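You operate a simulated robot arm through the tools that you are given. There is no shell and no other tool. Be economical: measure what you need, move in short steps, check, and stop when the job is done.

Carry out the task below with a simulated two-armed robot. There is one attempt and no reset: what you move stays moved.

TASK
Put the sleeve pack that says "Pasta" from the top of the long table on top of the tall roll there and the sleeve pack that says "Corn" on top of the box sleeve there. Put the square tamper on the top of the long table away on the top of the low table. Turn the winder dial to 40 m. Take the gram tile from the top of the pillar shelf and leave it on the top of the island bench. Put one of the length tiles from the top of the tray bench on top of the white short roll on the top of the packing table. Press the ink button two times. Stack the gauge block labelled "85 mm" from the top of the deep bench on top of the gauge block marked "70 mm". Put one of the size tiles from the top of the deep bench on the top of the wall rack. Any order will do. Set down upright: square tamper.

It is judged by the outcome, as a careful person would: the job done as asked, and still so three seconds after it is handed in. It fails if anything else is knocked over, pushed out of place, dropped, spilled or broken.

THE ROBOT
Two 7-joint arms with two-finger parallel grippers on one trunk, on a base that drives. Base frame: it is fixed to the floor where the robot stands at the start and does not move with it; the origin is under the middle of the robot, x ahead of it, y to its left, z up; the surface under the hand at the start is at about z = 85. Units: cm, degrees, N and s.
The left shoulder is at the start at [2, 17, 120.3], the right one opposite. With the tool pointing down near the work surface each hand reaches from about 16 to 66 cm from the robot's upright axis, wherever it stands, measured 20 degrees to its own side. Places, roughly: box sleeve (16x17x8 cm) [30, -10, 90]; gauge block [0, 925, 75]; gram tile [250, 625, 75]; ink button [-30, 920, 90]; length tile [150, 975, 75]; short roll (12x12x13 cm) [440, 940, 70]; size tile [-75, 875, 75]; sleeve pack [50, 25, 75]; square tamper (5x6x6 cm) [30, 60, 90]; tall roll [75, 0, 100]; top of the island bench [-150, 680, 60]; top of the low table [120, 60, 80]; top of the wall rack [-330, 870, 130]; winder dial [290, 430, 80]. Payload 3.8 kg a hand.
The tool frame of a hand sits at the grasp point between the pads (the TCP): z along the fingers, y along the line on which they close. The tips reach 3 cm beyond it. Largest opening 11 cm; finger width 2, thickness 1; the body of the gripper, 4.8 by 11.2 cm, starts 5.5 cm behind the TCP.
Orientation is that of the tool frame in the base frame, as [roll, pitch, yaw] about the fixed x, y, z axes, in that order (R = Rz(yaw) Ry(pitch) Rx(roll)). With the fingers straight down and closing along the base's y, the tool's x points along the base's -x, its y along +y and its z along -z.

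THE INTERFACE
- The arms move only by the tool arm_command. It takes "left_motion", "right_motion" or both (then of equal length, played together; a hand with none holds still); each is a list of rows, each a list of 7 numbers: the shift along the base's x, y, z in units of 150 mm (1.0 is 150 mm), then the turn, a rotation vector about the base's x, y, z in units of 45 degrees (1.0 is 45 degrees), then the closure, from 0 (fully open) to 1 (shut). In form: [[x, y, z, wx, wy, wz, fingers], ...]. A call has 1 to 10 rows; each row is the pose to reach, as a shift and turn from the pose commanded when the call began. A call with a number of a shift or a turn outside -1 to 1 is refused whole. A row lasts 0.2 s, in which the tool goes at most 5 cm and 8.6 degrees; a call with a longer step from one row to the next is refused whole, and so is a gripper value outside its range. A pose out of reach is approached as far as the arm can. The call stops where the force on the tool passes 40 N (or 10 N more than at its start, if that is more) or the arm is blocked; 0.2 s more then pass. The fingers move at their own pace (about 7.2 cm/s each) and stop on an object; they squeeze with about 38 N. The grip force told is the motor's: it shows also when the fingers shut on nothing. Time passes only in rows, and 0.2 s behind the last, so rows that repeat a pose let the fingers close. It gives the time, the measured TCP pose, the force on the tool (base axes), the opening and the grip force at its end, in the units of the frame above (readings bear some noise), with the torque about the TCP (base axes, N m) and any sound that the robot's microphone picked up.
- Cameras (640 x 400 px; columns grow to the right, rows downward): "scene" is now at [9.09, 4.03, 134.03]; the picture's right is [0.51, -0.86, 0.00], its down [-0.61, -0.36, -0.71] and it looks along [0.61, 0.36, -0.70] (base axes); focal length 214 px, centre (320, 200). "left" rides on the left gripper at [7.2, -1.7, -10.3] in its tool frame; the picture's right is [0.23, 0.97, 0.00], its down [-0.76, 0.18, -0.62] and it looks along [-0.61, 0.14, 0.78] (tool axes); focal length 222 px, centre (320, 200). "right" rides on the right gripper at [7.2, 1.7, -10.3] in its tool frame; the picture's right is [-0.23, 0.97, 0.00], its down [-0.76, -0.18, -0.62] and it looks along [-0.61, -0.14, 0.78] (tool axes); focal length 222 px, centre (320, 200).
- camera(camera): a new picture of that camera. It takes no simulated time.
- move_column(by): slides the trunk up (or, below 0, down) by that many cm; the arms and the scene camera ride with it, the base frame stays. It gives what a move gives, with no picture.
- base_move(legs): drives the robot by 1 to 6 legs, each [ahead, turn to the left] in cm and degrees, along the robot's own axes; the way and the turn of a leg run together, so that a leg with both is an arc; at most 150 cm and 180 degrees a leg. The arms and the cameras ride along, it lands a little off, and it stops where it bumps. It gives what a move gives.
- head_to(pan, tilt): turns the head with the scene camera to pan (to the left, within 80 degrees either way) and tilt (down, from -29 to 69), counted from straight ahead of the robot. It gives what a move gives.
- locate(camera, pixels): for up to 12 pixels [column, row] of the newest picture of that camera ("zoom" is the newest enlarged one), the place [x, y, z] in the base frame of the surface seen there, good to about 0.2 cm. It takes no simulated time.
- close_up(camera, box): a new picture of the part [left, top, right, bottom] of that camera's present view, enlarged. It takes no simulated time.
- sign_off(): hands the job in; it is judged then, once.

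Keep the steps short. Do not move on a guess: measure, check each grasp and each placing, and mend mistakes. In all there are 322 turns and 196 pictures (those below and enlarged ones count). Leave the grippers open and the arms clear of the work at the hand-in unless told otherwise, and finish with a single line.

The tools are called after "Emit:" by a JSON object that holds its "op" and its "data". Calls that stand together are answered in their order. arm_command: Moves the arms, as the interface text tells. Its arguments: {"type":"object","properties":{"left_motion":{"type":"array","items":{"type":"array","items":{"type":"number"}}},"right_motion":{"type":"array","items":{"type":"array","items":{"type":"number"}}}},"required":[]} The other tools are called the same way: move_column (by) slides the trunk up or down; base_move (legs) drives the base; head_to (pan, tilt) turns the head that bears the scene camera; camera (camera) takes a picture; locate (camera, pixels) gives the place of the surface under pixels of a picture; close_up (camera, box) takes an enlarged picture of a part of a camera's view; sign_off () hands the job in.

At the start:

```text
clock: 0.0
left_eef_pos: [28.53, 36.84, 118.11]
left_tcp_rot: [-180.0, -0.1, -180.0]
left_ft_force: [-0.4, 0.2, 0.2]
left_torque: [0.0, 0.0, -0.01]
left_gripper_width: 10.99
left_grasp_force: 0.1
right_eef_pos: [35.56, 0.38, 125.73]
right_tcp_rot: [180.0, 0.0, 180.0]
right_ft_force: [0.2, -0.7, 0.3]
right_torque: [-0.02, 0.01, 0.0]
right_gripper_width: 11.0
right_grasp_force: 0.0
trunk travel left (down, up): [-30.0, 27.0]
robot x, y, heading: [-0.07, -0.16, 0.1]
head pan, tilt: [30.4, 44.7]
```

scene: 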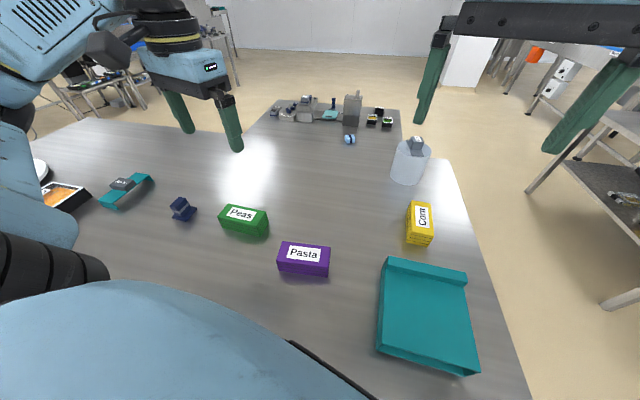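
right: 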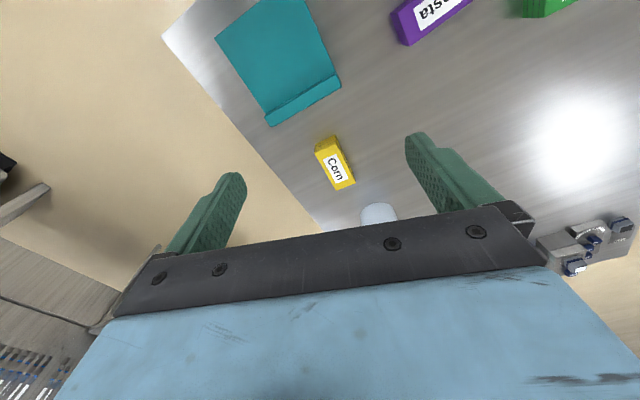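
left: 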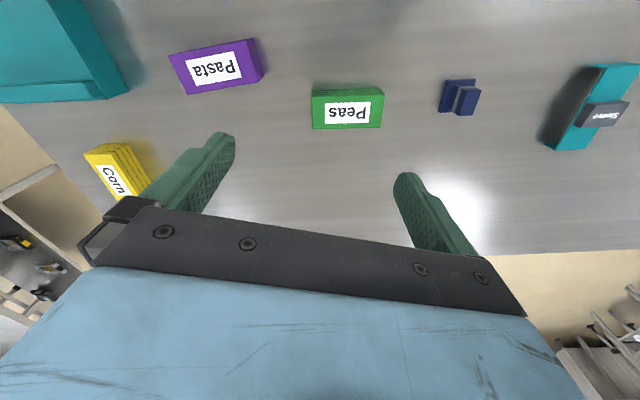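

I see Pasta (303,258), Corn (420,222), the roll (410,160), the box sleeve (425,310) and the navy tamper (182,208). I'll measure them first.

Emit:
{"op": "locate", "data": {"camera": "scene", "pixels": [[303, 252], [280, 245], [328, 250], [420, 215], [410, 150], [416, 143], [425, 310], [182, 202], [350, 138], [240, 212], [330, 115], [130, 190]]}}

Emit:
{"op": "close_up", "data": {"camera": "scene", "box": [240, 80, 480, 230]}}

Emit:
{"op": "close_up", "data": {"camera": "scene", "box": [80, 160, 360, 335]}}

```text
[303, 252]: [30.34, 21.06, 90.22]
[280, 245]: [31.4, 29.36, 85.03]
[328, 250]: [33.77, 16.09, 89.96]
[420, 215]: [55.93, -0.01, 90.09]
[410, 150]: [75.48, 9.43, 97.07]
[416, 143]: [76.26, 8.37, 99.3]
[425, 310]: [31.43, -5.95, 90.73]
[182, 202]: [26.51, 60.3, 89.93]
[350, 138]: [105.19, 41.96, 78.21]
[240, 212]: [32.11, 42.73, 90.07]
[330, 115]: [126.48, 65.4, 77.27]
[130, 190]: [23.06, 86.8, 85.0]
```

```text
2.67 times, centred on (360, 155) of scene
```

zoom: 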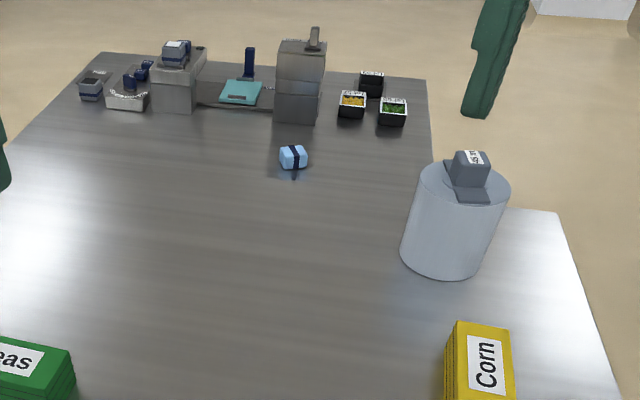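

```text
2.29 times, centred on (220, 248) of scene
```

zoom: 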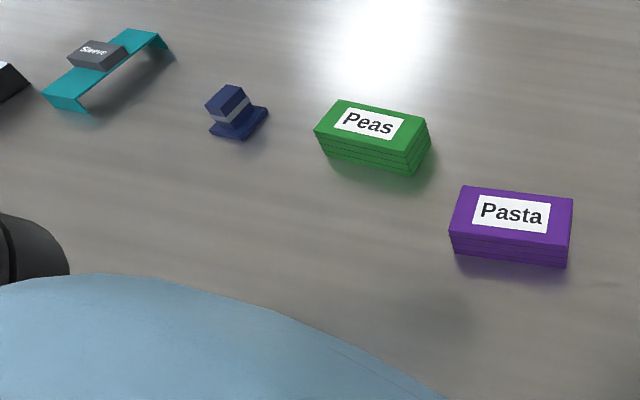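

Something grey sits on the roll. Let me look closer at it and at the sleeve.

Emit:
{"op": "close_up", "data": {"camera": "scene", "box": [380, 125, 444, 165]}}

Emit:
{"op": "close_up", "data": {"camera": "scene", "box": [340, 190, 532, 390]}}

Emit:
{"op": "locate", "data": {"camera": "scene", "pixels": [[396, 143], [428, 148], [401, 138], [404, 184], [400, 330], [460, 340], [390, 270], [462, 282], [382, 345], [470, 370], [425, 265], [425, 276]]}}

```text
10.00 times, centred on (412, 145) of scene
```

zoom: 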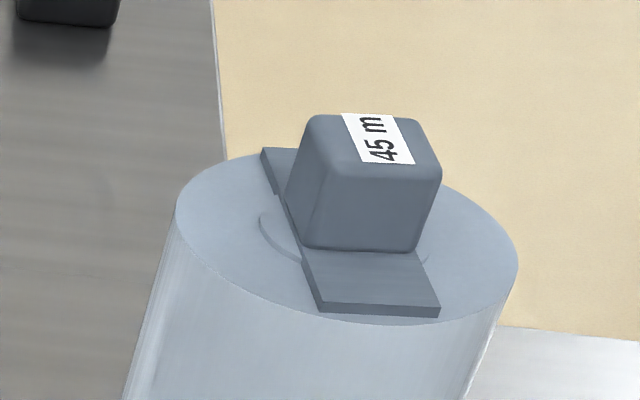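

```text
2.00 times, centred on (436, 290) of scene
```

zoom: 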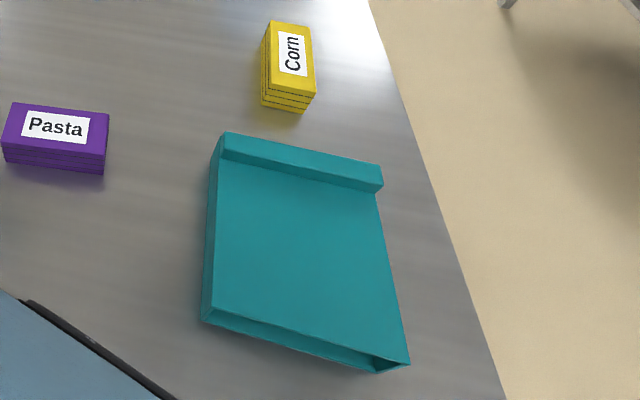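

```text
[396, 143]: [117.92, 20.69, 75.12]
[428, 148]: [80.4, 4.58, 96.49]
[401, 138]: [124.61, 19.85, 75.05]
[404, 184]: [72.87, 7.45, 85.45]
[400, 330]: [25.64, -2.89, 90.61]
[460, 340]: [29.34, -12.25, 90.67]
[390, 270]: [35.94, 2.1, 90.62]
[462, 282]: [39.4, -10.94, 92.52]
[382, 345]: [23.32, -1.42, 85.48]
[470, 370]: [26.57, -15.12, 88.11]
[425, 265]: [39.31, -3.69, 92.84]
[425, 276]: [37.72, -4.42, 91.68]
```

The roll carries a "45 m" clip that will need clearing; the roll is also out of reach from here. Next I measure the packs precisely and look down at the table's near edge.

Emit:
{"op": "close_up", "data": {"camera": "scene", "box": [260, 190, 452, 310]}}

```text
3.33 times, centred on (356, 250) of scene
```

zoom: 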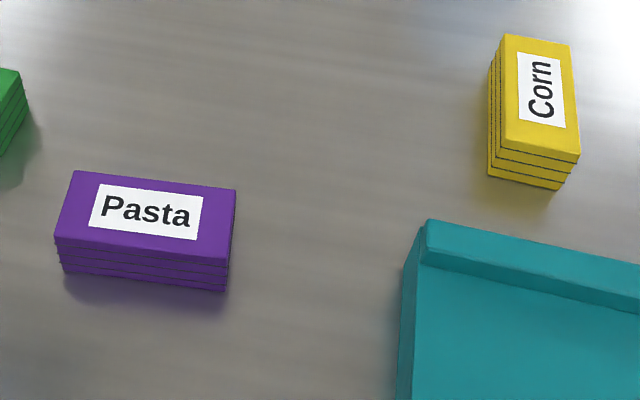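

Emit:
{"op": "locate", "data": {"camera": "zoom", "pixels": [[78, 174], [233, 191], [58, 236], [226, 264], [509, 38], [567, 47], [506, 140], [576, 153], [435, 226], [420, 260], [600, 280], [140, 310]]}}

Emit:
{"op": "head_to", "data": {"pan": 0, "tilt": 60}}

Emit:
{"op": "camera", "data": {"camera": "scene"}}

```text
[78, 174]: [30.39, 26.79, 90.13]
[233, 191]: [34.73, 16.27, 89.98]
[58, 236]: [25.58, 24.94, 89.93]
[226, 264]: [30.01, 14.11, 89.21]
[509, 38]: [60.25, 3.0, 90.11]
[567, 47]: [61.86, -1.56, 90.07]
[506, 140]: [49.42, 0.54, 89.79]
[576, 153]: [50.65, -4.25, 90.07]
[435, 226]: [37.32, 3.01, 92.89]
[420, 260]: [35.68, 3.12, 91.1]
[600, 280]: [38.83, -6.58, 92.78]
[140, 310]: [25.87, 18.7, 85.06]
```

```text
clock: 0.9
left_eef_pos: [28.51, 36.91, 118.16]
left_tcp_rot: [179.9, 0.0, -180.0]
left_ft_force: [0.4, 0.2, 0.7]
left_torque: [0.01, -0.01, -0.02]
left_gripper_width: 10.97
left_grasp_force: 0.0
right_eef_pos: [35.66, 0.4, 125.65]
right_tcp_rot: [-180.0, 0.1, -179.9]
right_ft_force: [-1.0, -0.7, -0.9]
right_torque: [-0.01, 0.0, 0.01]
right_gripper_width: 11.01
right_grasp_force: 0.1
trunk travel left (down, up): [-30.0, 27.0]
robot x, y, heading: [0.27, -0.1, 0.1]
head pan, tilt: [0.0, 60.0]
```

```text
187 pictures are left
```

scene: 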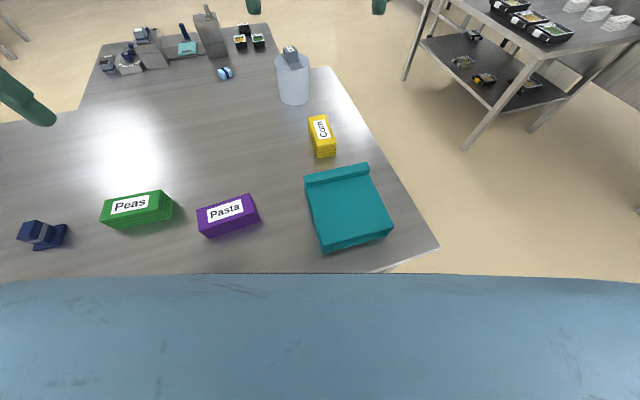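

Pack dimensions: about 11.3×5×5 cm; Corn is at (55.5,-0.6) at 12.8°, Pasta at (30.2,20.5). I start the right hand toward Corn; also measuring the right table edge and the neighbouring table.

Emit:
{"op": "locate", "data": {"camera": "scene", "pixels": [[438, 247], [330, 68], [375, 150], [404, 80], [466, 150], [530, 132], [565, 50], [393, 236], [306, 188], [322, 250], [385, 225], [290, 60]]}}

Emit:
{"op": "arm_command", "data": {"right_motion": [[0.2, 0, -0.2, 0, 0, 0.06, 0], [0.4, -0.01, -0.4, 0, 0, 0.12, 0], [0.6, -0.03, -0.6, 0, 0, 0.18, 0], [0.8, -0.05, -0.8, 0, 0, 0.24, 0], [1, -0.06, -1, 0, 0, 0.285, 0]]}}

```text
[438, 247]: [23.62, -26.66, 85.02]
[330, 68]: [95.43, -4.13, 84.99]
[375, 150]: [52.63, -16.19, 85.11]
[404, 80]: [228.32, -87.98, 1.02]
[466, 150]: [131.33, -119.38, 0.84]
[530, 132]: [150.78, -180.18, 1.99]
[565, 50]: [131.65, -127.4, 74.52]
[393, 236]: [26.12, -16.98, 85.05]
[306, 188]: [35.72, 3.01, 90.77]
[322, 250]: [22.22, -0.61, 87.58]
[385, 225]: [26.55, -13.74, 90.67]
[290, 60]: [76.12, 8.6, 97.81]
```

```text
clock: 2.1
left_eef_pos: [28.62, 36.88, 118.05]
left_tcp_rot: [180.0, -0.1, -180.0]
left_ft_force: [-0.3, -0.9, 0.3]
left_torque: [-0.01, 0.03, -0.02]
left_gripper_width: 10.97
left_grasp_force: 0.1
right_eef_pos: [50.77, -0.4, 110.47]
right_tcp_rot: [-180.0, 0.1, -167.1]
right_ft_force: [0.4, 0.4, -0.3]
right_torque: [0.01, -0.02, -0.02]
right_gripper_width: 10.99
right_grasp_force: 0.0
trunk travel left (down, up): [-30.0, 27.0]
robot x, y, heading: [-0.15, -0.09, -0.2]
head pan, tilt: [0.0, 60.0]
```

The right hand is at (50.8,-0.4,110.5), yaw right for Corn. Go down above it, to z≈96.

Emit:
{"op": "arm_command", "data": {"right_motion": [[0.315, -0.01, 0, 0, 0, 0, 0], [0.315, -0.01, -0.3, 0, 0, 0, 0], [0.315, -0.01, -0.6, 0, 0, 0, 0], [0.315, -0.01, -0.9, 0, 0, 0, 0]]}}

Emit:
{"op": "camera", "data": {"camera": "right"}}

```text
clock: 3.1
left_eef_pos: [28.62, 36.8, 118.11]
left_tcp_rot: [180.0, -0.1, -180.0]
left_ft_force: [0.0, -0.1, 0.2]
left_torque: [0.06, 0.05, -0.01]
left_gripper_width: 11.0
left_grasp_force: 0.0
right_eef_pos: [55.41, -0.73, 97.08]
right_tcp_rot: [-180.0, 0.0, -167.2]
right_ft_force: [0.0, 0.6, -0.3]
right_torque: [0.05, 0.01, -0.02]
right_gripper_width: 10.98
right_grasp_force: 0.0
trunk travel left (down, up): [-30.0, 27.0]
robot x, y, heading: [0.09, 0.32, -0.1]
head pan, tilt: [0.0, 60.0]
```

```text
186 pictures are left
```

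right: 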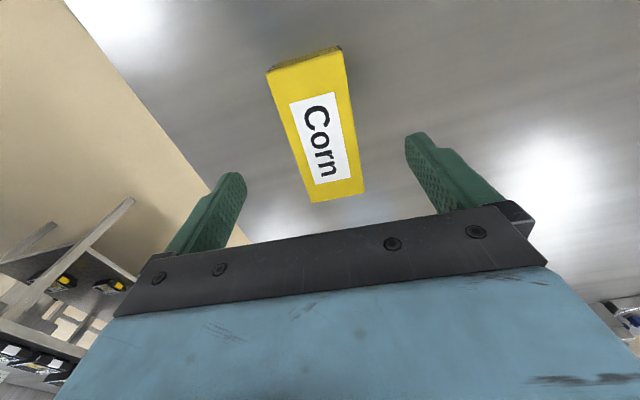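

Corn lies centred between the fingers. Lower to z≈88.7 and close, then lift.

Emit:
{"op": "arm_command", "data": {"right_motion": [[0, 0, -0.28, 0, 0, 0, 0], [0, 0, -0.555, 0, 0, 0, 0], [0, 0, -0.555, 0, 0, 0, 1], [0, 0, -0.555, 0, 0, 0, 1], [0, 0, -0.555, 0, 0, 0, 1], [0, 0, -0.555, 0, 0, 0, 1]]}}

Emit:
{"op": "arm_command", "data": {"right_motion": [[0, 0, 0.25, 0, 0, 0, 1], [0, 0, 0.5, 0, 0, 0, 1], [0, 0, 0.75, 0, 0, 0, 1]]}}

```text
clock: 4.5
left_eef_pos: [28.59, 36.83, 118.06]
left_tcp_rot: [-180.0, 0.0, 179.9]
left_ft_force: [-0.2, 0.0, -0.4]
left_torque: [0.02, 0.0, 0.03]
left_gripper_width: 11.01
left_grasp_force: 0.1
right_eef_pos: [55.68, -0.78, 88.88]
right_tcp_rot: [-179.9, 0.0, -167.2]
right_ft_force: [1.3, 0.0, 0.1]
right_torque: [0.03, -0.02, 0.03]
right_gripper_width: 5.46
right_grasp_force: 37.8
trunk travel left (down, up): [-30.0, 27.0]
robot x, y, heading: [0.41, 0.06, 0.1]
head pan, tilt: [0.0, 60.0]
```

```text
clock: 5.3
left_eef_pos: [28.61, 36.77, 118.07]
left_tcp_rot: [-180.0, 0.0, -180.0]
left_ft_force: [0.7, 1.0, 0.0]
left_torque: [0.01, 0.03, -0.02]
left_gripper_width: 11.0
left_grasp_force: 0.1
right_eef_pos: [55.51, -0.89, 100.27]
right_tcp_rot: [179.9, 0.0, -167.3]
right_ft_force: [-0.1, 0.7, -3.7]
right_torque: [-0.04, -0.01, -0.02]
right_gripper_width: 5.47
right_grasp_force: 38.2
trunk travel left (down, up): [-30.0, 27.0]
robot x, y, heading: [0.14, 0.18, -0.1]
head pan, tilt: [0.0, 60.0]
```

Held (5.46 cm, weight 3.7 N). Carry Corn over the sleeve at (30.6,-5.7).

Emit:
{"op": "arm_command", "data": {"right_motion": [[-0.3, -0.06, 0, 0, 0, -0.02, 1], [-0.6, -0.13, 0, 0, 0, -0.04, 1], [-0.83, -0.16, 0, 0, 0, -0.06, 1]]}}

Emit:
{"op": "arm_command", "data": {"right_motion": [[-0.3, -0.06, 0, 0, 0, 0, 1], [-0.6, -0.13, 0, 0, 0, 0, 1], [-0.83, -0.16, 0, 0, 0, 0, 1], [-0.83, -0.16, -0.15, 0, 0, 0, 1], [-0.83, -0.16, -0.15, 0, 0, 0, 1]]}}

Emit:
{"op": "camera", "data": {"camera": "right"}}

Emit:
{"op": "camera", "data": {"camera": "scene"}}

```text
clock: 6.2
left_eef_pos: [28.58, 36.75, 118.12]
left_tcp_rot: [-180.0, 0.1, 179.9]
left_ft_force: [-0.2, 0.3, -0.1]
left_torque: [0.01, -0.02, -0.01]
left_gripper_width: 10.98
left_grasp_force: 0.1
right_eef_pos: [42.85, -3.21, 100.14]
right_tcp_rot: [180.0, 0.0, -170.1]
right_ft_force: [-0.6, -0.7, -2.9]
right_torque: [-0.01, 0.03, 0.0]
right_gripper_width: 5.46
right_grasp_force: 37.9
trunk travel left (down, up): [-30.0, 27.0]
robot x, y, heading: [-0.22, 0.09, 0.2]
head pan, tilt: [0.0, 60.0]
```

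```text
clock: 7.3
left_eef_pos: [28.55, 36.79, 118.03]
left_tcp_rot: [-180.0, 0.0, 180.0]
left_ft_force: [0.1, 0.8, 0.3]
left_torque: [0.02, -0.02, 0.02]
left_gripper_width: 11.0
left_grasp_force: 0.1
right_eef_pos: [30.62, -5.3, 97.98]
right_tcp_rot: [180.0, 0.0, -169.9]
right_ft_force: [-0.2, -0.4, -2.1]
right_torque: [0.01, -0.01, 0.02]
right_gripper_width: 5.45
right_grasp_force: 38.0
trunk travel left (down, up): [-30.0, 27.0]
robot x, y, heading: [0.19, -0.14, -0.3]
head pan, tilt: [0.0, 60.0]
```

```text
185 pictures are left
```

right: 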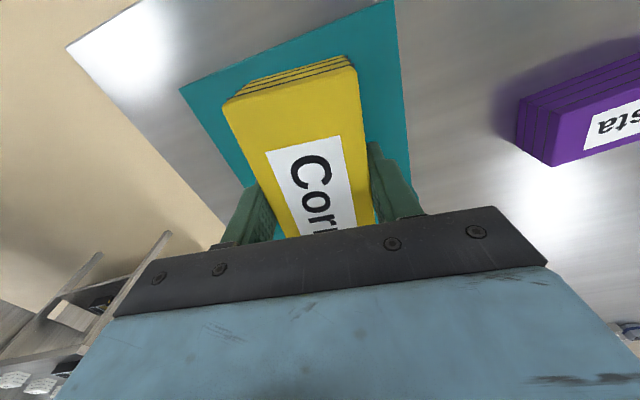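

```text
184 pictures are left
```

scene: 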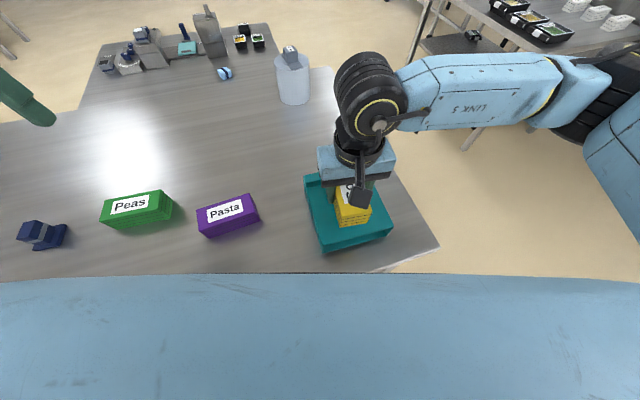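

It is over the sleeve; lower to z≈94.6 (contact), open, rise.

Emit:
{"op": "arm_command", "data": {"right_motion": [[0, -0.04, -0.12, 0, 0, 0, 1], [0, -0.04, -0.222, 0, 0, 0, 1], [0, -0.04, -0.222, 0, 0, 0, 1], [0, -0.04, -0.222, 0, 0, 0, 0.4], [0, -0.04, -0.222, 0, 0, 0, 0.3], [0, -0.04, 0.0, 0, 0, 0, 0.3], [0, -0.04, 0.3, 0, 0, 0, 0], [0, -0.04, 0.6, 0, 0, 0, 0]]}}

Emit:
{"op": "camera", "data": {"camera": "right"}}

```text
clock: 9.2
left_eef_pos: [28.52, 36.88, 118.11]
left_tcp_rot: [180.0, 0.1, -179.9]
left_ft_force: [-0.4, 0.0, -0.3]
left_torque: [-0.03, -0.02, -0.02]
left_gripper_width: 11.0
left_grasp_force: 0.1
right_eef_pos: [30.44, -6.08, 106.8]
right_tcp_rot: [179.9, 0.0, -170.0]
right_ft_force: [-0.1, 0.0, 0.1]
right_torque: [-0.01, -0.01, 0.03]
right_gripper_width: 11.03
right_grasp_force: 0.1
trunk travel left (down, up): [-30.0, 27.0]
robot x, y, heading: [-0.44, -0.18, 0.0]
head pan, tilt: [0.0, 60.0]
```

```text
183 pictures are left
```

right: 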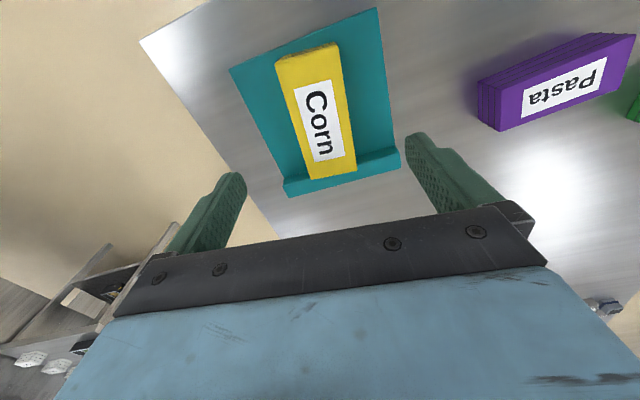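

Corn appears seated, its far end by the ridge. Check it is flat.

Emit:
{"op": "locate", "data": {"camera": "right", "pixels": [[282, 64], [334, 50], [313, 174], [352, 166], [300, 180], [365, 165], [500, 90], [600, 45], [500, 128], [625, 45]]}}

```text
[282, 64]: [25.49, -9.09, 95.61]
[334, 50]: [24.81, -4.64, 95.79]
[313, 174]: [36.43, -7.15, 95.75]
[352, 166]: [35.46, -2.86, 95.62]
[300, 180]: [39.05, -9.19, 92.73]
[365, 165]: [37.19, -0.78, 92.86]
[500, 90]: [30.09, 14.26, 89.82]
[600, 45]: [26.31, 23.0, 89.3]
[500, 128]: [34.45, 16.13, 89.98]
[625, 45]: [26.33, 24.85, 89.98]
```

Corn is flat on the sleeve (95.7 all round). Now the right hand goes to Pasta, turning to close across it.

Emit:
{"op": "arm_command", "data": {"right_motion": [[0, 0.16, 0, 0, 0, -0.166, 0], [0, 0.32, 0, 0, 0, -0.333, 0], [0, 0.48, 0, 0, 0, -0.5, 0], [0, 0.64, 0, 0, 0, -0.666, 0], [0, 0.8, 0, 0, 0, -0.833, 0], [0, 0.88, 0, 0, 0, -1, 0]]}}

Emit:
{"op": "arm_command", "data": {"right_motion": [[0, 0.2, 0, 0, 0, -0.15, 0], [0, 0.4, 0, 0, 0, -0.3, 0], [0, 0.6, -0.1, 0, 0, -0.45, 0], [0, 0.8, -0.3, 0, 0, -0.6, 0], [0, 0.88, -0.5, 0, 0, -0.724, 0], [0, 0.88, -0.6, 0, 0, -0.724, 0]]}}

Emit:
{"op": "camera", "data": {"camera": "right"}}

```text
clock: 10.6
left_eef_pos: [28.53, 36.73, 118.08]
left_tcp_rot: [180.0, 0.0, 179.8]
left_ft_force: [-0.8, -0.6, 0.7]
left_torque: [-0.01, 0.02, -0.01]
left_gripper_width: 11.01
left_grasp_force: 0.1
right_eef_pos: [30.64, 7.04, 106.77]
right_tcp_rot: [179.9, -0.1, 145.0]
right_ft_force: [-0.4, -0.2, -0.1]
right_torque: [-0.05, -0.02, 0.0]
right_gripper_width: 11.0
right_grasp_force: 0.0
trunk travel left (down, up): [-30.0, 27.0]
robot x, y, heading: [0.13, 0.08, 0.1]
head pan, tilt: [0.0, 60.0]
```

```text
clock: 11.9
left_eef_pos: [28.5, 36.83, 118.19]
left_tcp_rot: [179.9, 0.0, -180.0]
left_ft_force: [0.4, -0.8, 0.3]
left_torque: [-0.01, 0.01, 0.0]
left_gripper_width: 11.01
left_grasp_force: 0.1
right_eef_pos: [30.53, 20.23, 97.81]
right_tcp_rot: [-179.9, 0.0, 112.4]
right_ft_force: [0.4, -0.6, -0.4]
right_torque: [0.03, 0.01, 0.0]
right_gripper_width: 10.98
right_grasp_force: 0.0
trunk travel left (down, up): [-30.0, 27.0]
robot x, y, heading: [0.06, 0.09, -0.3]
head pan, tilt: [0.0, 60.0]
```

```text
182 pictures are left
```

right: 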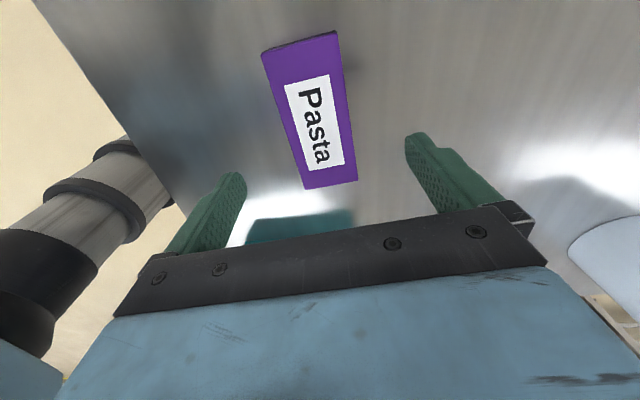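

Centred. Descend 9 cm, grasp, lift.

Emit:
{"op": "arm_command", "data": {"right_motion": [[-0.01, 0, -0.3, 0, 0, 0, 0], [-0.01, 0, -0.6, 0, 0, 0, 0], [-0.01, 0, -0.6, 0, 0, 0, 1], [-0.01, 0, -0.6, 0, 0, 0, 1], [-0.01, 0, -0.6, 0, 0, 0, 1], [-0.01, 0, -0.6, 0, 0, 0, 1], [-0.01, 0, -0.3, 0, 0, 0, 1], [-0.01, 0, 0, 0, 0, 0, 1], [-0.01, 0, 0.3, 0, 0, 0, 1]]}}

```text
clock: 13.9
left_eef_pos: [28.44, 36.89, 118.08]
left_tcp_rot: [-179.9, 0.0, -180.0]
left_ft_force: [-0.5, -0.2, -0.2]
left_torque: [0.0, -0.01, 0.0]
left_gripper_width: 11.01
left_grasp_force: 0.0
right_eef_pos: [30.37, 20.52, 102.21]
right_tcp_rot: [180.0, 0.2, 112.6]
right_ft_force: [-0.2, 0.3, -1.9]
right_torque: [-0.01, 0.04, -0.01]
right_gripper_width: 5.46
right_grasp_force: 37.7
trunk travel left (down, up): [-30.0, 27.0]
robot x, y, heading: [0.05, -0.39, -0.1]
head pan, tilt: [0.0, 60.0]
```

Pasta held. Carry it to the free spot near (58,-3), from where I'll serve the roll from the table's right side.

Emit:
{"op": "arm_command", "data": {"right_motion": [[0.3, -0.15, 0, 0, 0, 0, 1], [0.57, -0.38, 0, 0, 0, 0, 1], [0.75, -0.57, 0, 0, 0, 0, 1], [0.92, -0.76, 0, 0, 0, 0, 1]]}}

Emit:
{"op": "arm_command", "data": {"right_motion": [[0.25, -0.2, -0.1, 0, 0, 0, 1], [0.5, -0.4, -0.2, 0, 0, 0, 1], [0.75, -0.6, -0.3, 0, 0, 0, 1], [0.92, -0.78, -0.5, 0, 0, 0, 1], [0.92, -0.78, -0.75, 0, 0, 0, 1]]}}

```text
refused: row 1 steps farther than a row can; nothing moved
```

```text
refused: row 1 steps farther than a row can; nothing moved
```

Steps were a bit too long; shorter rows.

Emit:
{"op": "arm_command", "data": {"right_motion": [[0.25, -0.12, 0, 0, 0, 0, 1], [0.46, -0.32, 0, 0, 0, 0, 1], [0.67, -0.52, 0, 0, 0, 0, 1], [0.85, -0.68, 0, 0, 0, 0, 1], [0.92, -0.76, 0, 0, 0, 0, 1]]}}

Emit:
{"op": "arm_command", "data": {"right_motion": [[0.22, -0.18, -0.1, 0, 0, 0, 1], [0.44, -0.36, -0.2, 0, 0, 0, 1], [0.66, -0.54, -0.3, 0, 0, 0, 1], [0.85, -0.7, -0.45, 0, 0, 0, 1], [0.92, -0.78, -0.7, 0, 0, 0, 1]]}}

Emit:
{"op": "camera", "data": {"camera": "scene"}}

```text
clock: 15.2
left_eef_pos: [28.54, 36.84, 118.21]
left_tcp_rot: [180.0, 0.0, 180.0]
left_ft_force: [0.2, 0.2, -0.3]
left_torque: [0.02, -0.01, 0.0]
left_gripper_width: 11.01
left_grasp_force: 0.1
right_eef_pos: [44.39, 8.89, 102.58]
right_tcp_rot: [180.0, 0.0, 112.6]
right_ft_force: [-0.2, 0.6, -2.2]
right_torque: [-0.01, -0.02, -0.01]
right_gripper_width: 5.5
right_grasp_force: 38.3
trunk travel left (down, up): [-30.0, 27.0]
robot x, y, heading: [0.25, -0.03, 0.1]
head pan, tilt: [0.0, 60.0]
```

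```text
clock: 16.4
left_eef_pos: [28.57, 36.92, 118.13]
left_tcp_rot: [-180.0, 0.0, -180.0]
left_ft_force: [0.1, -0.6, 0.0]
left_torque: [0.0, -0.03, 0.04]
left_gripper_width: 10.99
left_grasp_force: 0.0
right_eef_pos: [57.89, -2.65, 91.88]
right_tcp_rot: [-179.9, 0.0, 112.4]
right_ft_force: [0.7, 0.2, -2.6]
right_torque: [0.0, 0.02, -0.02]
right_gripper_width: 5.46
right_grasp_force: 38.0
trunk travel left (down, up): [-30.0, 27.0]
robot x, y, heading: [-0.1, 0.28, 0.2]
head pan, tilt: [0.0, 60.0]
```

```text
181 pictures are left
```

scene: 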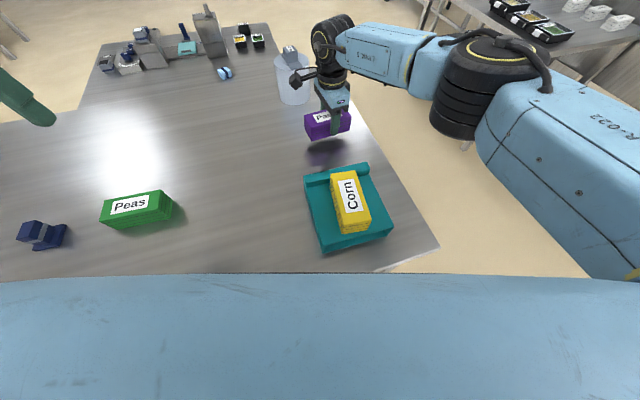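

Clear of roll. Lower 3 cm, release, rise.

Emit:
{"op": "arm_command", "data": {"right_motion": [[0, 0, -0.12, 0, 0, 0, 1], [0, 0, -0.2, 0, 0, 0, 1], [0, 0, -0.2, 0, 0, 0, 1], [0, 0, -0.2, 0, 0, 0, 0.35], [0, 0, -0.2, 0, 0, 0, 0.25], [0, 0, 0.1, 0, 0, 0, 0.25], [0, 0, 0.4, 0, 0, 0, 0.2], [0, 0, 0.7, 0, 0, 0, 0.2]]}}

Emit:
{"op": "camera", "data": {"camera": "right"}}

Emit:
{"op": "head_to", "data": {"pan": 60, "tilt": 50}}

Emit:
{"op": "camera", "data": {"camera": "scene"}}

```text
clock: 18.1
left_eef_pos: [28.4, 36.79, 118.07]
left_tcp_rot: [-179.9, 0.1, 179.9]
left_ft_force: [-0.1, 0.2, -0.7]
left_torque: [0.0, -0.01, 0.01]
left_gripper_width: 10.99
left_grasp_force: 0.0
right_eef_pos: [58.03, -2.69, 102.54]
right_tcp_rot: [180.0, 0.0, 112.5]
right_ft_force: [0.1, -0.1, -0.2]
right_torque: [-0.01, 0.02, 0.0]
right_gripper_width: 8.82
right_grasp_force: 0.0
trunk travel left (down, up): [-30.0, 27.0]
robot x, y, heading: [-0.04, -0.15, 0.2]
head pan, tilt: [0.0, 60.0]
```

```text
180 pictures are left
```

right: 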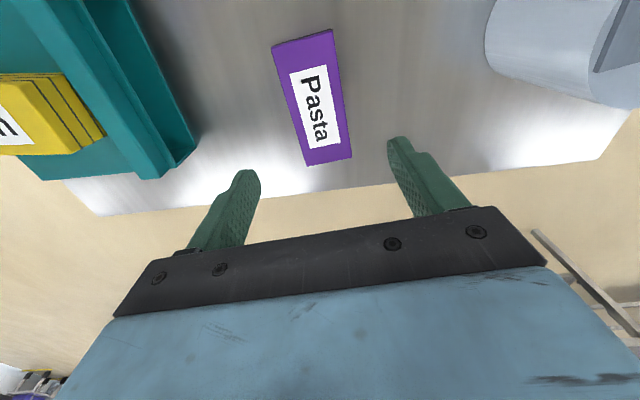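

```text
clock: 19.4
left_eef_pos: [28.63, 36.91, 118.06]
left_tcp_rot: [-179.9, 0.0, -180.0]
left_ft_force: [0.0, 0.2, 0.1]
left_torque: [-0.01, 0.01, 0.0]
left_gripper_width: 11.0
left_grasp_force: 0.1
right_eef_pos: [58.22, -2.78, 102.33]
right_tcp_rot: [180.0, 0.0, 112.4]
right_ft_force: [0.4, -0.6, -0.1]
right_torque: [-0.02, 0.0, -0.01]
right_gripper_width: 8.78
right_grasp_force: 0.1
trunk travel left (down, up): [-30.0, 27.0]
robot x, y, heading: [-0.22, -0.14, -0.1]
head pan, tilt: [60.0, 50.0]
```

```text
179 pictures are left
```

scene: 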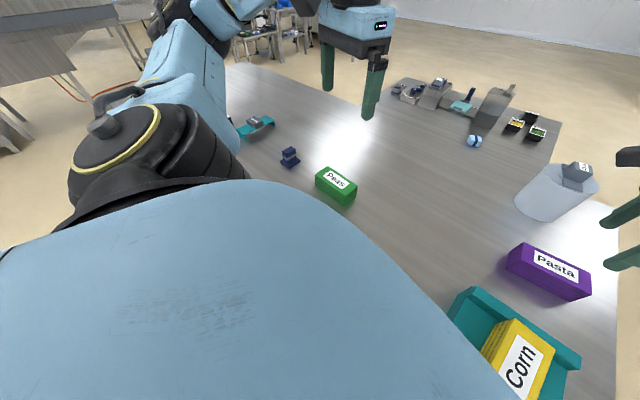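

Zoom on the tamper at (290,157) to get its shape and orientation.

Emit:
{"op": "close_up", "data": {"camera": "scene", "box": [266, 142, 314, 172]}}

Emit:
{"op": "close_up", "data": {"camera": "scene", "box": [385, 70, 561, 180]}}

```text
13.33 times, centred on (290, 157) of scene
```

zoom: 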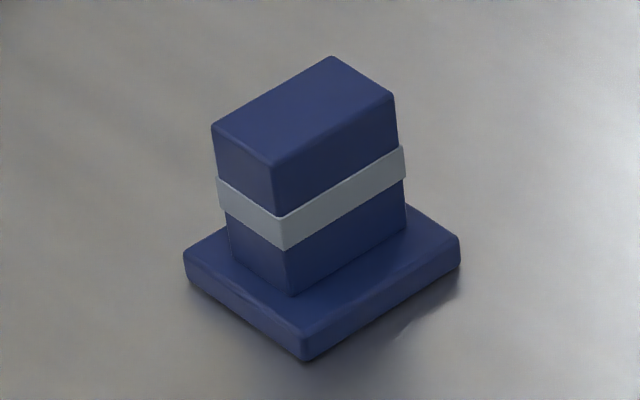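

```text
3.64 times, centred on (473, 125) of scene
```

zoom: 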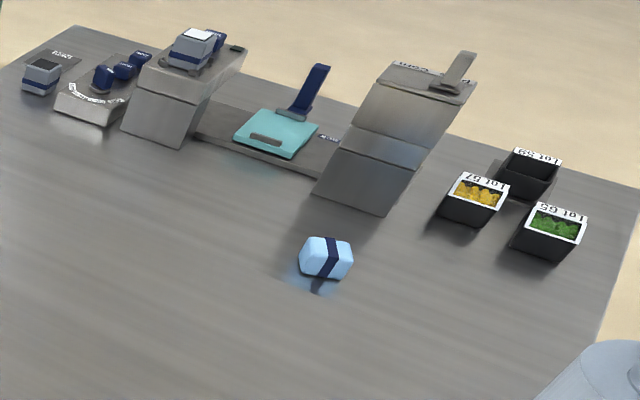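

Emit:
{"op": "locate", "data": {"camera": "scene", "pixels": [[282.6, 151.4], [290.7, 146.8], [295.0, 149.4], [286.5, 153.8], [288.7, 150.3], [280.6, 160.8], [288.5, 166], [300, 160], [470, 128], [520, 160]]}}

```text
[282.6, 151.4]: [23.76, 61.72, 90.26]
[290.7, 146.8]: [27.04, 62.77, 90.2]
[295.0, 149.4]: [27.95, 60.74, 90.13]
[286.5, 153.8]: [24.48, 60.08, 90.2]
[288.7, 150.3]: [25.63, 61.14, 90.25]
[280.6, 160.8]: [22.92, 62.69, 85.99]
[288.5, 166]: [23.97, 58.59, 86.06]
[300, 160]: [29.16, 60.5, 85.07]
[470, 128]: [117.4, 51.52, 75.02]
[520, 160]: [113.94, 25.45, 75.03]
```

Tamper handle: ~4×2.2 cm, top z 90.2, centre (25.8,61.3), long axis at 17°. Left hand goes over it, closing across the handle.

Emit:
{"op": "arm_command", "data": {"left_motion": [[-0.03, 0.3, 0, 0, 0, 0.13, 0], [-0.06, 0.55, -0.15, 0, 0, 0.26, 0], [-0.09, 0.75, -0.35, 0, 0, 0.378, 0], [-0.1, 0.82, -0.62, 0, 0, 0.378, 0], [-0.1, 0.82, -0.93, 0, 0, 0.378, 0]]}}

Emit:
{"op": "arm_command", "data": {"left_motion": [[-0.04, 0.3, 0, 0, 0, 0, 0], [-0.08, 0.6, 0, 0, 0, 0, 0], [-0.08, 0.82, 0, 0, 0, 0, 0.4]]}}

Emit:
{"op": "camera", "data": {"camera": "left"}}

```text
clock: 20.6
left_eef_pos: [27.1, 49.29, 103.88]
left_tcp_rot: [179.9, 0.2, -162.9]
left_ft_force: [-0.1, -0.7, -0.2]
left_torque: [-0.03, 0.02, -0.01]
left_gripper_width: 10.98
left_grasp_force: 0.1
left hand out of reach, approached as far as the arm can: row 2
right_eef_pos: [58.07, -2.67, 102.54]
right_tcp_rot: [-180.0, 0.0, 112.5]
right_ft_force: [0.4, 1.3, 0.4]
right_torque: [-0.03, 0.01, 0.01]
right_gripper_width: 8.8
right_grasp_force: 0.1
trunk travel left (down, up): [-30.0, 27.0]
robot x, y, heading: [0.4, -0.1, -0.1]
head pan, tilt: [60.0, 50.0]
```

```text
clock: 21.4
left_eef_pos: [25.62, 61.68, 104.18]
left_tcp_rot: [-179.9, 0.0, -163.0]
left_ft_force: [0.4, -0.4, 0.6]
left_torque: [-0.01, -0.01, -0.01]
left_gripper_width: 6.58
left_grasp_force: 0.0
right_eef_pos: [58.05, -2.71, 102.4]
right_tcp_rot: [179.9, 0.0, 112.5]
right_ft_force: [0.2, -0.4, 0.3]
right_torque: [-0.02, 0.02, 0.0]
right_gripper_width: 8.81
right_grasp_force: 0.1
trunk travel left (down, up): [-30.0, 27.0]
robot x, y, heading: [-0.06, 0.06, 0.1]
head pan, tilt: [60.0, 50.0]
```

```text
176 pictures are left
```

left: 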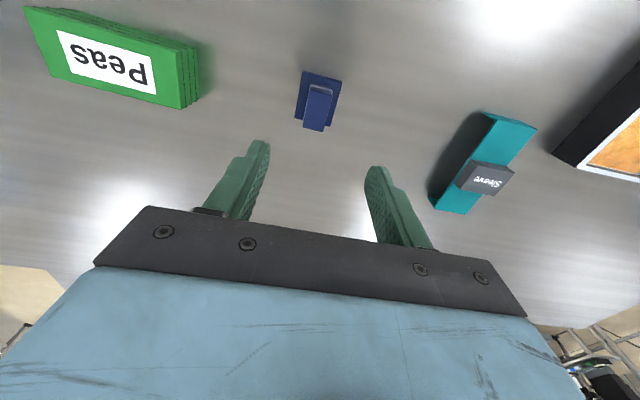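

Emit:
{"op": "locate", "data": {"camera": "left", "pixels": [[311, 88], [329, 90], [305, 127], [322, 129], [318, 102], [430, 195], [480, 115]]}}

```text
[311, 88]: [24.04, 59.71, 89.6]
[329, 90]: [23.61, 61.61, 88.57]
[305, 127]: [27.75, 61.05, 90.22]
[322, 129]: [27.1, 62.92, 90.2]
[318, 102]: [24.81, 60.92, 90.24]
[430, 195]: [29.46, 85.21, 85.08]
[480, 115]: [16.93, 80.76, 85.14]
```

Centre confirmed (25.65,61.35). Descend to z≈89.8 and grip.

Emit:
{"op": "arm_command", "data": {"left_motion": [[0, -0.02, -0.32, 0, 0, 0, 0.4], [0, -0.02, -0.64, 0, 0, 0, 0.4], [0, -0.02, -0.955, 0, 0, 0, 0.4], [0, -0.02, -0.955, 0, 0, 0, 1], [0, -0.02, -0.955, 0, 0, 0, 1], [0, -0.02, -0.955, 0, 0, 0, 1], [0, -0.02, -0.955, 0, 0, 0, 1]]}}

Emit:
{"op": "arm_command", "data": {"left_motion": [[0, 0, 0.3, 0, 0, 0, 1], [0, 0, 0.6, 0, 0, 0, 1], [0, 0, 0.9, 0, 0, 0, 1]]}}

Emit:
{"op": "camera", "data": {"camera": "left"}}

```text
clock: 23.1
left_eef_pos: [25.74, 61.11, 89.87]
left_tcp_rot: [180.0, 0.0, -163.0]
left_ft_force: [0.5, -0.1, 0.0]
left_torque: [-0.01, 0.0, 0.0]
left_gripper_width: 2.35
left_grasp_force: 37.9
right_eef_pos: [58.0, -2.59, 102.35]
right_tcp_rot: [179.9, 0.1, 112.5]
right_ft_force: [0.0, -0.2, -0.5]
right_torque: [0.01, 0.0, 0.0]
right_gripper_width: 8.8
right_grasp_force: 0.0
trunk travel left (down, up): [-30.0, 27.0]
robot x, y, heading: [0.1, -0.25, -0.3]
head pan, tilt: [60.0, 50.0]
```

```text
clock: 23.9
left_eef_pos: [25.8, 60.96, 103.44]
left_tcp_rot: [-179.9, 0.0, -163.0]
left_ft_force: [-0.9, -0.1, -0.8]
left_torque: [0.04, -0.02, 0.0]
left_gripper_width: 2.36
left_grasp_force: 38.5
right_eef_pos: [58.1, -2.81, 102.49]
right_tcp_rot: [179.9, 0.0, 112.6]
right_ft_force: [-0.7, -0.5, -0.5]
right_torque: [-0.01, -0.01, -0.01]
right_gripper_width: 8.8
right_grasp_force: 0.1
trunk travel left (down, up): [-30.0, 27.0]
robot x, y, heading: [-0.05, 0.09, -0.0]
head pan, tilt: [60.0, 50.0]
```

```text
175 pictures are left
```

left: 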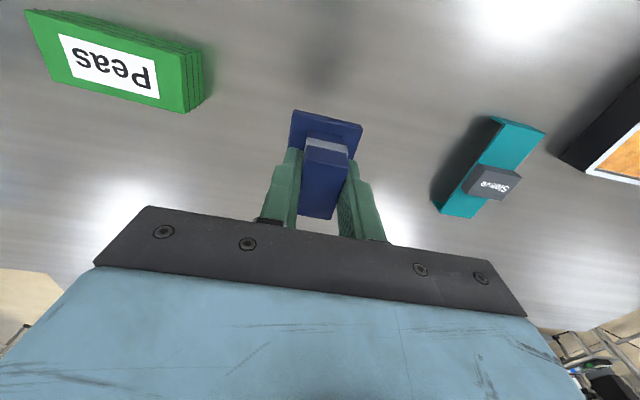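

Tamper held. Retract both hands toward the body for driving, turning the right hand back.

Emit:
{"op": "arm_command", "data": {"left_motion": [[0, -0.05, 0.3, 0, 0, -0.06, 1], [0, -0.25, 0.5, 0, 0, -0.12, 1], [0, -0.5, 0.7, 0, 0, -0.2, 1], [0.05, -0.7, 0.8, 0, 0, -0.28, 1], [0.1, -0.9, 0.9, 0, 0, -0.36, 1], [0.1, -1, 0.95, 0, 0, -0.378, 1]], "right_motion": [[0, 0, 0.3, 0, 0, 0.16, 0.2], [-0.2, 0, 0.5, 0, 0, 0.32, 0.2], [-0.4, 0, 0.7, 0, 0, 0.48, 0.2], [-0.6, 0, 0.9, 0, 0, 0.64, 0], [-0.8, 0, 1, 0, 0, 0.8, 0], [-1, 0, 1, 0, 0, 0.96, 0]]}}

Emit:
{"op": "arm_command", "data": {"left_motion": [[0, -0.2, 0, 0, 0, 0, 1], [0, -0.4, 0, 0, 0, 0, 1], [0, -0.5, 0, 0, 0, 0, 1], [0, -0.5, 0, 0, 0, 0, 1]], "right_motion": [[-0.2, -0.1, 0.1, 0, 0, 0.15, 0], [-0.4, -0.2, 0.2, 0, 0, 0.3, 0], [-0.6, -0.3, 0.3, 0, 0, 0.45, 0], [-0.7, -0.35, 0.4, 0, 0, 0.54, 0]]}}

Emit:
{"op": "head_to", "data": {"pan": -60, "tilt": 35}}

Emit:
{"op": "camera", "data": {"camera": "scene"}}

```text
clock: 25.2
left_eef_pos: [27.47, 46.15, 117.73]
left_tcp_rot: [-180.0, 0.0, -180.0]
left_ft_force: [1.0, -0.2, -1.2]
left_torque: [-0.02, 0.0, 0.01]
left_gripper_width: 2.34
left_grasp_force: 38.1
right_eef_pos: [42.9, -2.97, 117.3]
right_tcp_rot: [180.0, 0.1, 155.7]
right_ft_force: [-0.6, 0.6, -1.1]
right_torque: [-0.01, 0.0, 0.01]
right_gripper_width: 11.0
right_grasp_force: 0.0
trunk travel left (down, up): [-30.0, 27.0]
robot x, y, heading: [0.18, -0.23, -0.2]
head pan, tilt: [60.0, 50.0]
```

```text
clock: 26.2
left_eef_pos: [27.22, 38.51, 117.67]
left_tcp_rot: [-179.9, 0.0, -180.0]
left_ft_force: [0.4, 0.2, -1.3]
left_torque: [0.03, 0.02, 0.01]
left_gripper_width: 2.36
left_grasp_force: 38.2
right_eef_pos: [32.22, -8.15, 123.39]
right_tcp_rot: [180.0, 0.0, -179.9]
right_ft_force: [0.4, 0.8, -0.6]
right_torque: [-0.01, -0.01, 0.0]
right_gripper_width: 10.99
right_grasp_force: 0.0
trunk travel left (down, up): [-30.0, 27.0]
robot x, y, heading: [-0.53, -0.04, -0.1]
head pan, tilt: [60.0, 50.0]
```

```text
clock: 28.2
left_eef_pos: [27.44, 38.54, 117.55]
left_tcp_rot: [-180.0, -0.1, -179.9]
left_ft_force: [0.8, 0.7, -0.3]
left_torque: [0.03, -0.03, 0.0]
left_gripper_width: 2.35
left_grasp_force: 38.0
right_eef_pos: [32.34, -8.01, 123.46]
right_tcp_rot: [-180.0, 0.0, -179.9]
right_ft_force: [0.4, 1.3, -0.8]
right_torque: [0.02, 0.0, 0.01]
right_gripper_width: 10.97
right_grasp_force: 0.2
trunk travel left (down, up): [-30.0, 27.0]
robot x, y, heading: [-0.12, -0.08, -0.3]
head pan, tilt: [-60.0, 35.0]
```

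```text
174 pictures are left
```

scene: 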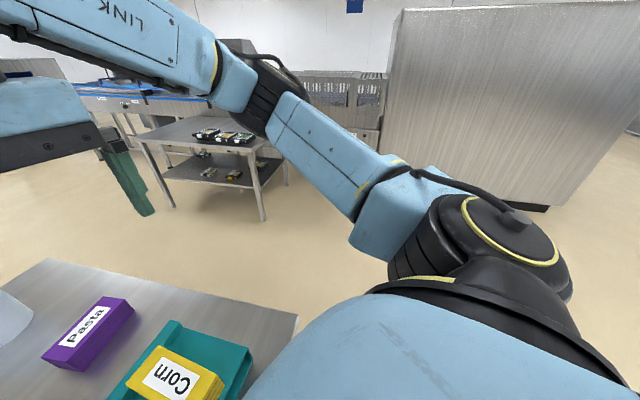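

Emit:
{"op": "locate", "data": {"camera": "scene", "pixels": [[385, 165], [545, 205], [265, 218], [174, 206], [390, 60], [560, 100]]}}

```text
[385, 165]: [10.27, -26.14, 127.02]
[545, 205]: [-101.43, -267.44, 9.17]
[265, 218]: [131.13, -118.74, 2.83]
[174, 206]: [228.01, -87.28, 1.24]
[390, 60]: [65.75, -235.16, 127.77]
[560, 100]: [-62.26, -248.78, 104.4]
```

Way is clear (cabinet at y≈-240). Drive around the table corner to about (77,-44), heading 107°.

Emit:
{"op": "base_move", "data": {"legs": [[-20, 0], [0, -75], [75, 0], [0, 95]]}}

```text
clock: 40.8
left_eef_pos: [10.12, -26.88, 117.6]
left_tcp_rot: [-180.0, 0.0, -160.5]
left_ft_force: [0.1, -0.1, -0.4]
left_torque: [0.01, 0.0, 0.0]
left_gripper_width: 2.34
left_grasp_force: 38.2
right_eef_pos: [30.49, -69.23, 123.45]
right_tcp_rot: [-179.9, 0.1, -160.6]
right_ft_force: [-0.5, -0.1, -0.8]
right_torque: [-0.01, 0.0, 0.01]
right_gripper_width: 11.0
right_grasp_force: 0.0
trunk travel left (down, up): [-30.0, 27.0]
robot x, y, heading: [-2.7, -72.09, 19.7]
head pan, tilt: [-60.0, 35.0]
```

Emit:
{"op": "base_move", "data": {"legs": [[84, 0], [0, 87.5]]}}

Emit:
{"op": "head_to", "data": {"pan": -10, "tilt": 50}}

Emit:
{"op": "camera", "data": {"camera": "scene"}}

```text
clock: 49.0
left_eef_pos: [32.81, -28.45, 117.72]
left_tcp_rot: [179.9, 0.0, -74.3]
left_ft_force: [0.3, 0.3, -0.8]
left_torque: [0.03, -0.01, -0.03]
left_gripper_width: 2.35
left_grasp_force: 38.3
right_eef_pos: [76.4, -11.14, 123.51]
right_tcp_rot: [180.0, 0.1, -74.3]
right_ft_force: [-0.5, -0.1, -0.2]
right_torque: [0.01, 0.0, -0.03]
right_gripper_width: 11.03
right_grasp_force: 0.1
trunk travel left (down, up): [-30.0, 27.0]
robot x, y, heading: [77.43, -44.57, 105.6]
head pan, tilt: [-60.0, 35.0]
```

```text
clock: 50.2
left_eef_pos: [32.77, -28.48, 117.68]
left_tcp_rot: [179.9, 0.0, -74.4]
left_ft_force: [-0.3, -0.3, -1.3]
left_torque: [0.01, -0.02, -0.02]
left_gripper_width: 2.37
left_grasp_force: 38.0
right_eef_pos: [76.34, -11.05, 123.37]
right_tcp_rot: [180.0, 0.0, -74.3]
right_ft_force: [-0.2, 0.2, 0.0]
right_torque: [-0.02, 0.0, 0.01]
right_gripper_width: 11.02
right_grasp_force: 0.0
trunk travel left (down, up): [-30.0, 27.0]
robot x, y, heading: [77.44, -44.35, 105.7]
head pan, tilt: [-10.0, 50.0]
```

```text
173 pictures are left
```

scene: 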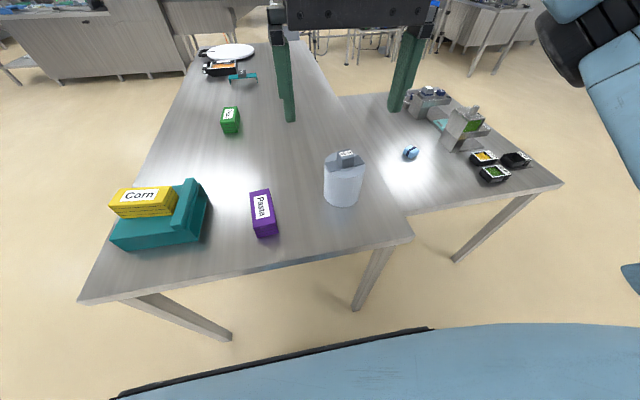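

Good view. Close-up on the roll's clip.

Emit:
{"op": "close_up", "data": {"camera": "scene", "box": [312, 140, 376, 180]}}

Emit:
{"op": "locate", "data": {"camera": "scene", "pixels": [[253, 191], [268, 190], [257, 236], [276, 231], [262, 210], [326, 158], [363, 165], [340, 176]]}}

```text
10.00 times, centred on (344, 160) of scene
```

zoom: 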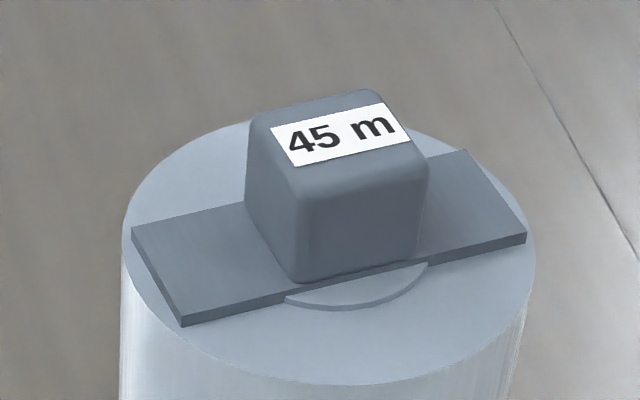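

```text
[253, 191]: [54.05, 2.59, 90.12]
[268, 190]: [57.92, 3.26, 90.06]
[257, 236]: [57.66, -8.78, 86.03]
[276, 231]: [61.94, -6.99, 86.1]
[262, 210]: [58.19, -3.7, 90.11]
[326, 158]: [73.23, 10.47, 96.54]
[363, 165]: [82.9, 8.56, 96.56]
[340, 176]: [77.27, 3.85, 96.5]
```

Emit:
{"op": "locate", "data": {"camera": "zoom", "pixels": [[135, 232], [185, 318], [465, 153], [522, 236], [258, 118], [378, 96], [420, 160], [300, 195], [355, 310], [150, 180], [330, 350], [340, 140]]}}

```text
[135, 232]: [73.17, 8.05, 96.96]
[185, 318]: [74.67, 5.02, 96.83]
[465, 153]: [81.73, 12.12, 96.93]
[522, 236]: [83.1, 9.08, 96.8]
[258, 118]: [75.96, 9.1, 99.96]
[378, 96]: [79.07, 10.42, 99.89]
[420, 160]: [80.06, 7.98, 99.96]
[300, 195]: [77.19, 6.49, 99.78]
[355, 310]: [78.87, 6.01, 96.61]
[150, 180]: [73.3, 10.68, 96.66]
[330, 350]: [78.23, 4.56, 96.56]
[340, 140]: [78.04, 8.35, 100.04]
```

Clip: plate 9.5×3.4 at 25°, knob centre (78.07,8.4), top 100. Right hand goes above it.

Emit:
{"op": "arm_command", "data": {"right_motion": [[0.03, 0.3, -0.05, 0, 0, 0.1, 0.2], [0.06, 0.6, -0.2, 0, 0, 0.218, 0.3], [0.1, 0.85, -0.4, 0, 0, 0.218, 0.4], [0.11, 1, -0.65, 0, 0, 0.218, 0.4], [0.11, 1, -0.9, 0, 0, 0.218, 0.4]]}}

Emit:
{"op": "arm_command", "data": {"right_motion": [[0.005, 0.15, 0, 0, 0, 0, 0.4], [0.005, 0.297, 0, 0, 0, 0, 0.4], [0.005, 0.297, -0.1, 0, 0, 0, 0.4], [0.005, 0.297, -0.2, 0, 0, 0, 0.4]]}}

Emit:
{"op": "camera", "data": {"camera": "right"}}

```text
refused: row 2 steps farther than a row can; nothing moved
```

```text
clock: 51.2
left_eef_pos: [32.89, -28.41, 117.55]
left_tcp_rot: [-179.9, 0.0, -74.2]
left_ft_force: [0.0, 1.1, -1.4]
left_torque: [0.01, -0.01, -0.02]
left_gripper_width: 2.34
left_grasp_force: 38.2
right_eef_pos: [76.27, -6.74, 120.4]
right_tcp_rot: [179.9, 0.1, -74.3]
right_ft_force: [0.1, 0.7, 0.2]
right_torque: [-0.02, -0.02, 0.01]
right_gripper_width: 6.61
right_grasp_force: 0.0
trunk travel left (down, up): [-30.0, 27.0]
robot x, y, heading: [77.37, -44.59, 105.7]
head pan, tilt: [-10.0, 50.0]
```

```text
171 pictures are left
```

right: 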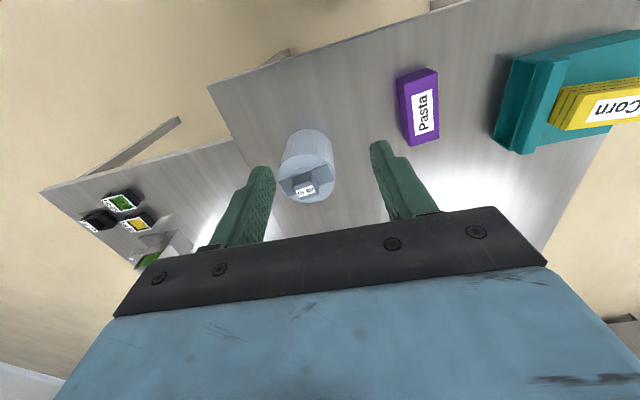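

First call was refused, the second was harmless. Now from (76.3,-6.7,120.4) go above the knob.

Emit:
{"op": "arm_command", "data": {"right_motion": [[0.03, 0.3, 0, 0, 0, 0.1, 0.4], [0.06, 0.6, -0.05, 0, 0, 0.218, 0.4], [0.1, 0.85, -0.2, 0, 0, 0.218, 0.4], [0.12, 1, -0.45, 0, 0, 0.218, 0.4], [0.12, 1, -0.75, 0, 0, 0.218, 0.4], [0.12, 1, -1, 0, 0, 0.218, 0.4]]}}

Emit:
{"op": "camera", "data": {"camera": "right"}}

```text
clock: 52.6
left_eef_pos: [32.76, -28.47, 117.65]
left_tcp_rot: [-180.0, -0.1, -74.3]
left_ft_force: [0.4, 0.9, -0.9]
left_torque: [0.01, 0.0, 0.0]
left_gripper_width: 2.33
left_grasp_force: 38.4
right_eef_pos: [78.43, 8.17, 105.39]
right_tcp_rot: [-179.9, 0.0, -64.4]
right_ft_force: [-0.4, 0.2, -0.8]
right_torque: [0.01, 0.02, 0.01]
right_gripper_width: 6.58
right_grasp_force: 0.0
trunk travel left (down, up): [-30.0, 27.0]
robot x, y, heading: [77.38, -44.33, 105.8]
head pan, tilt: [-10.0, 50.0]
```

```text
170 pictures are left
```

right: 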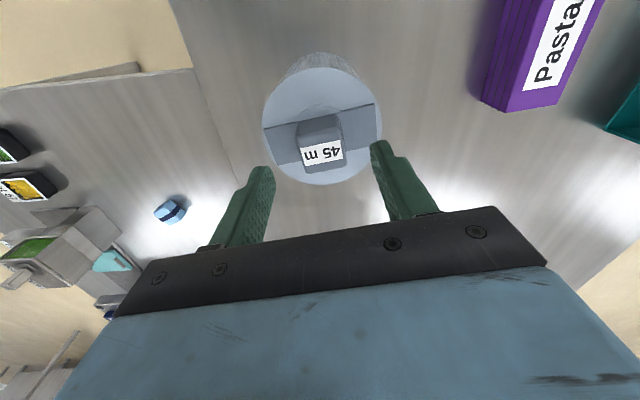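

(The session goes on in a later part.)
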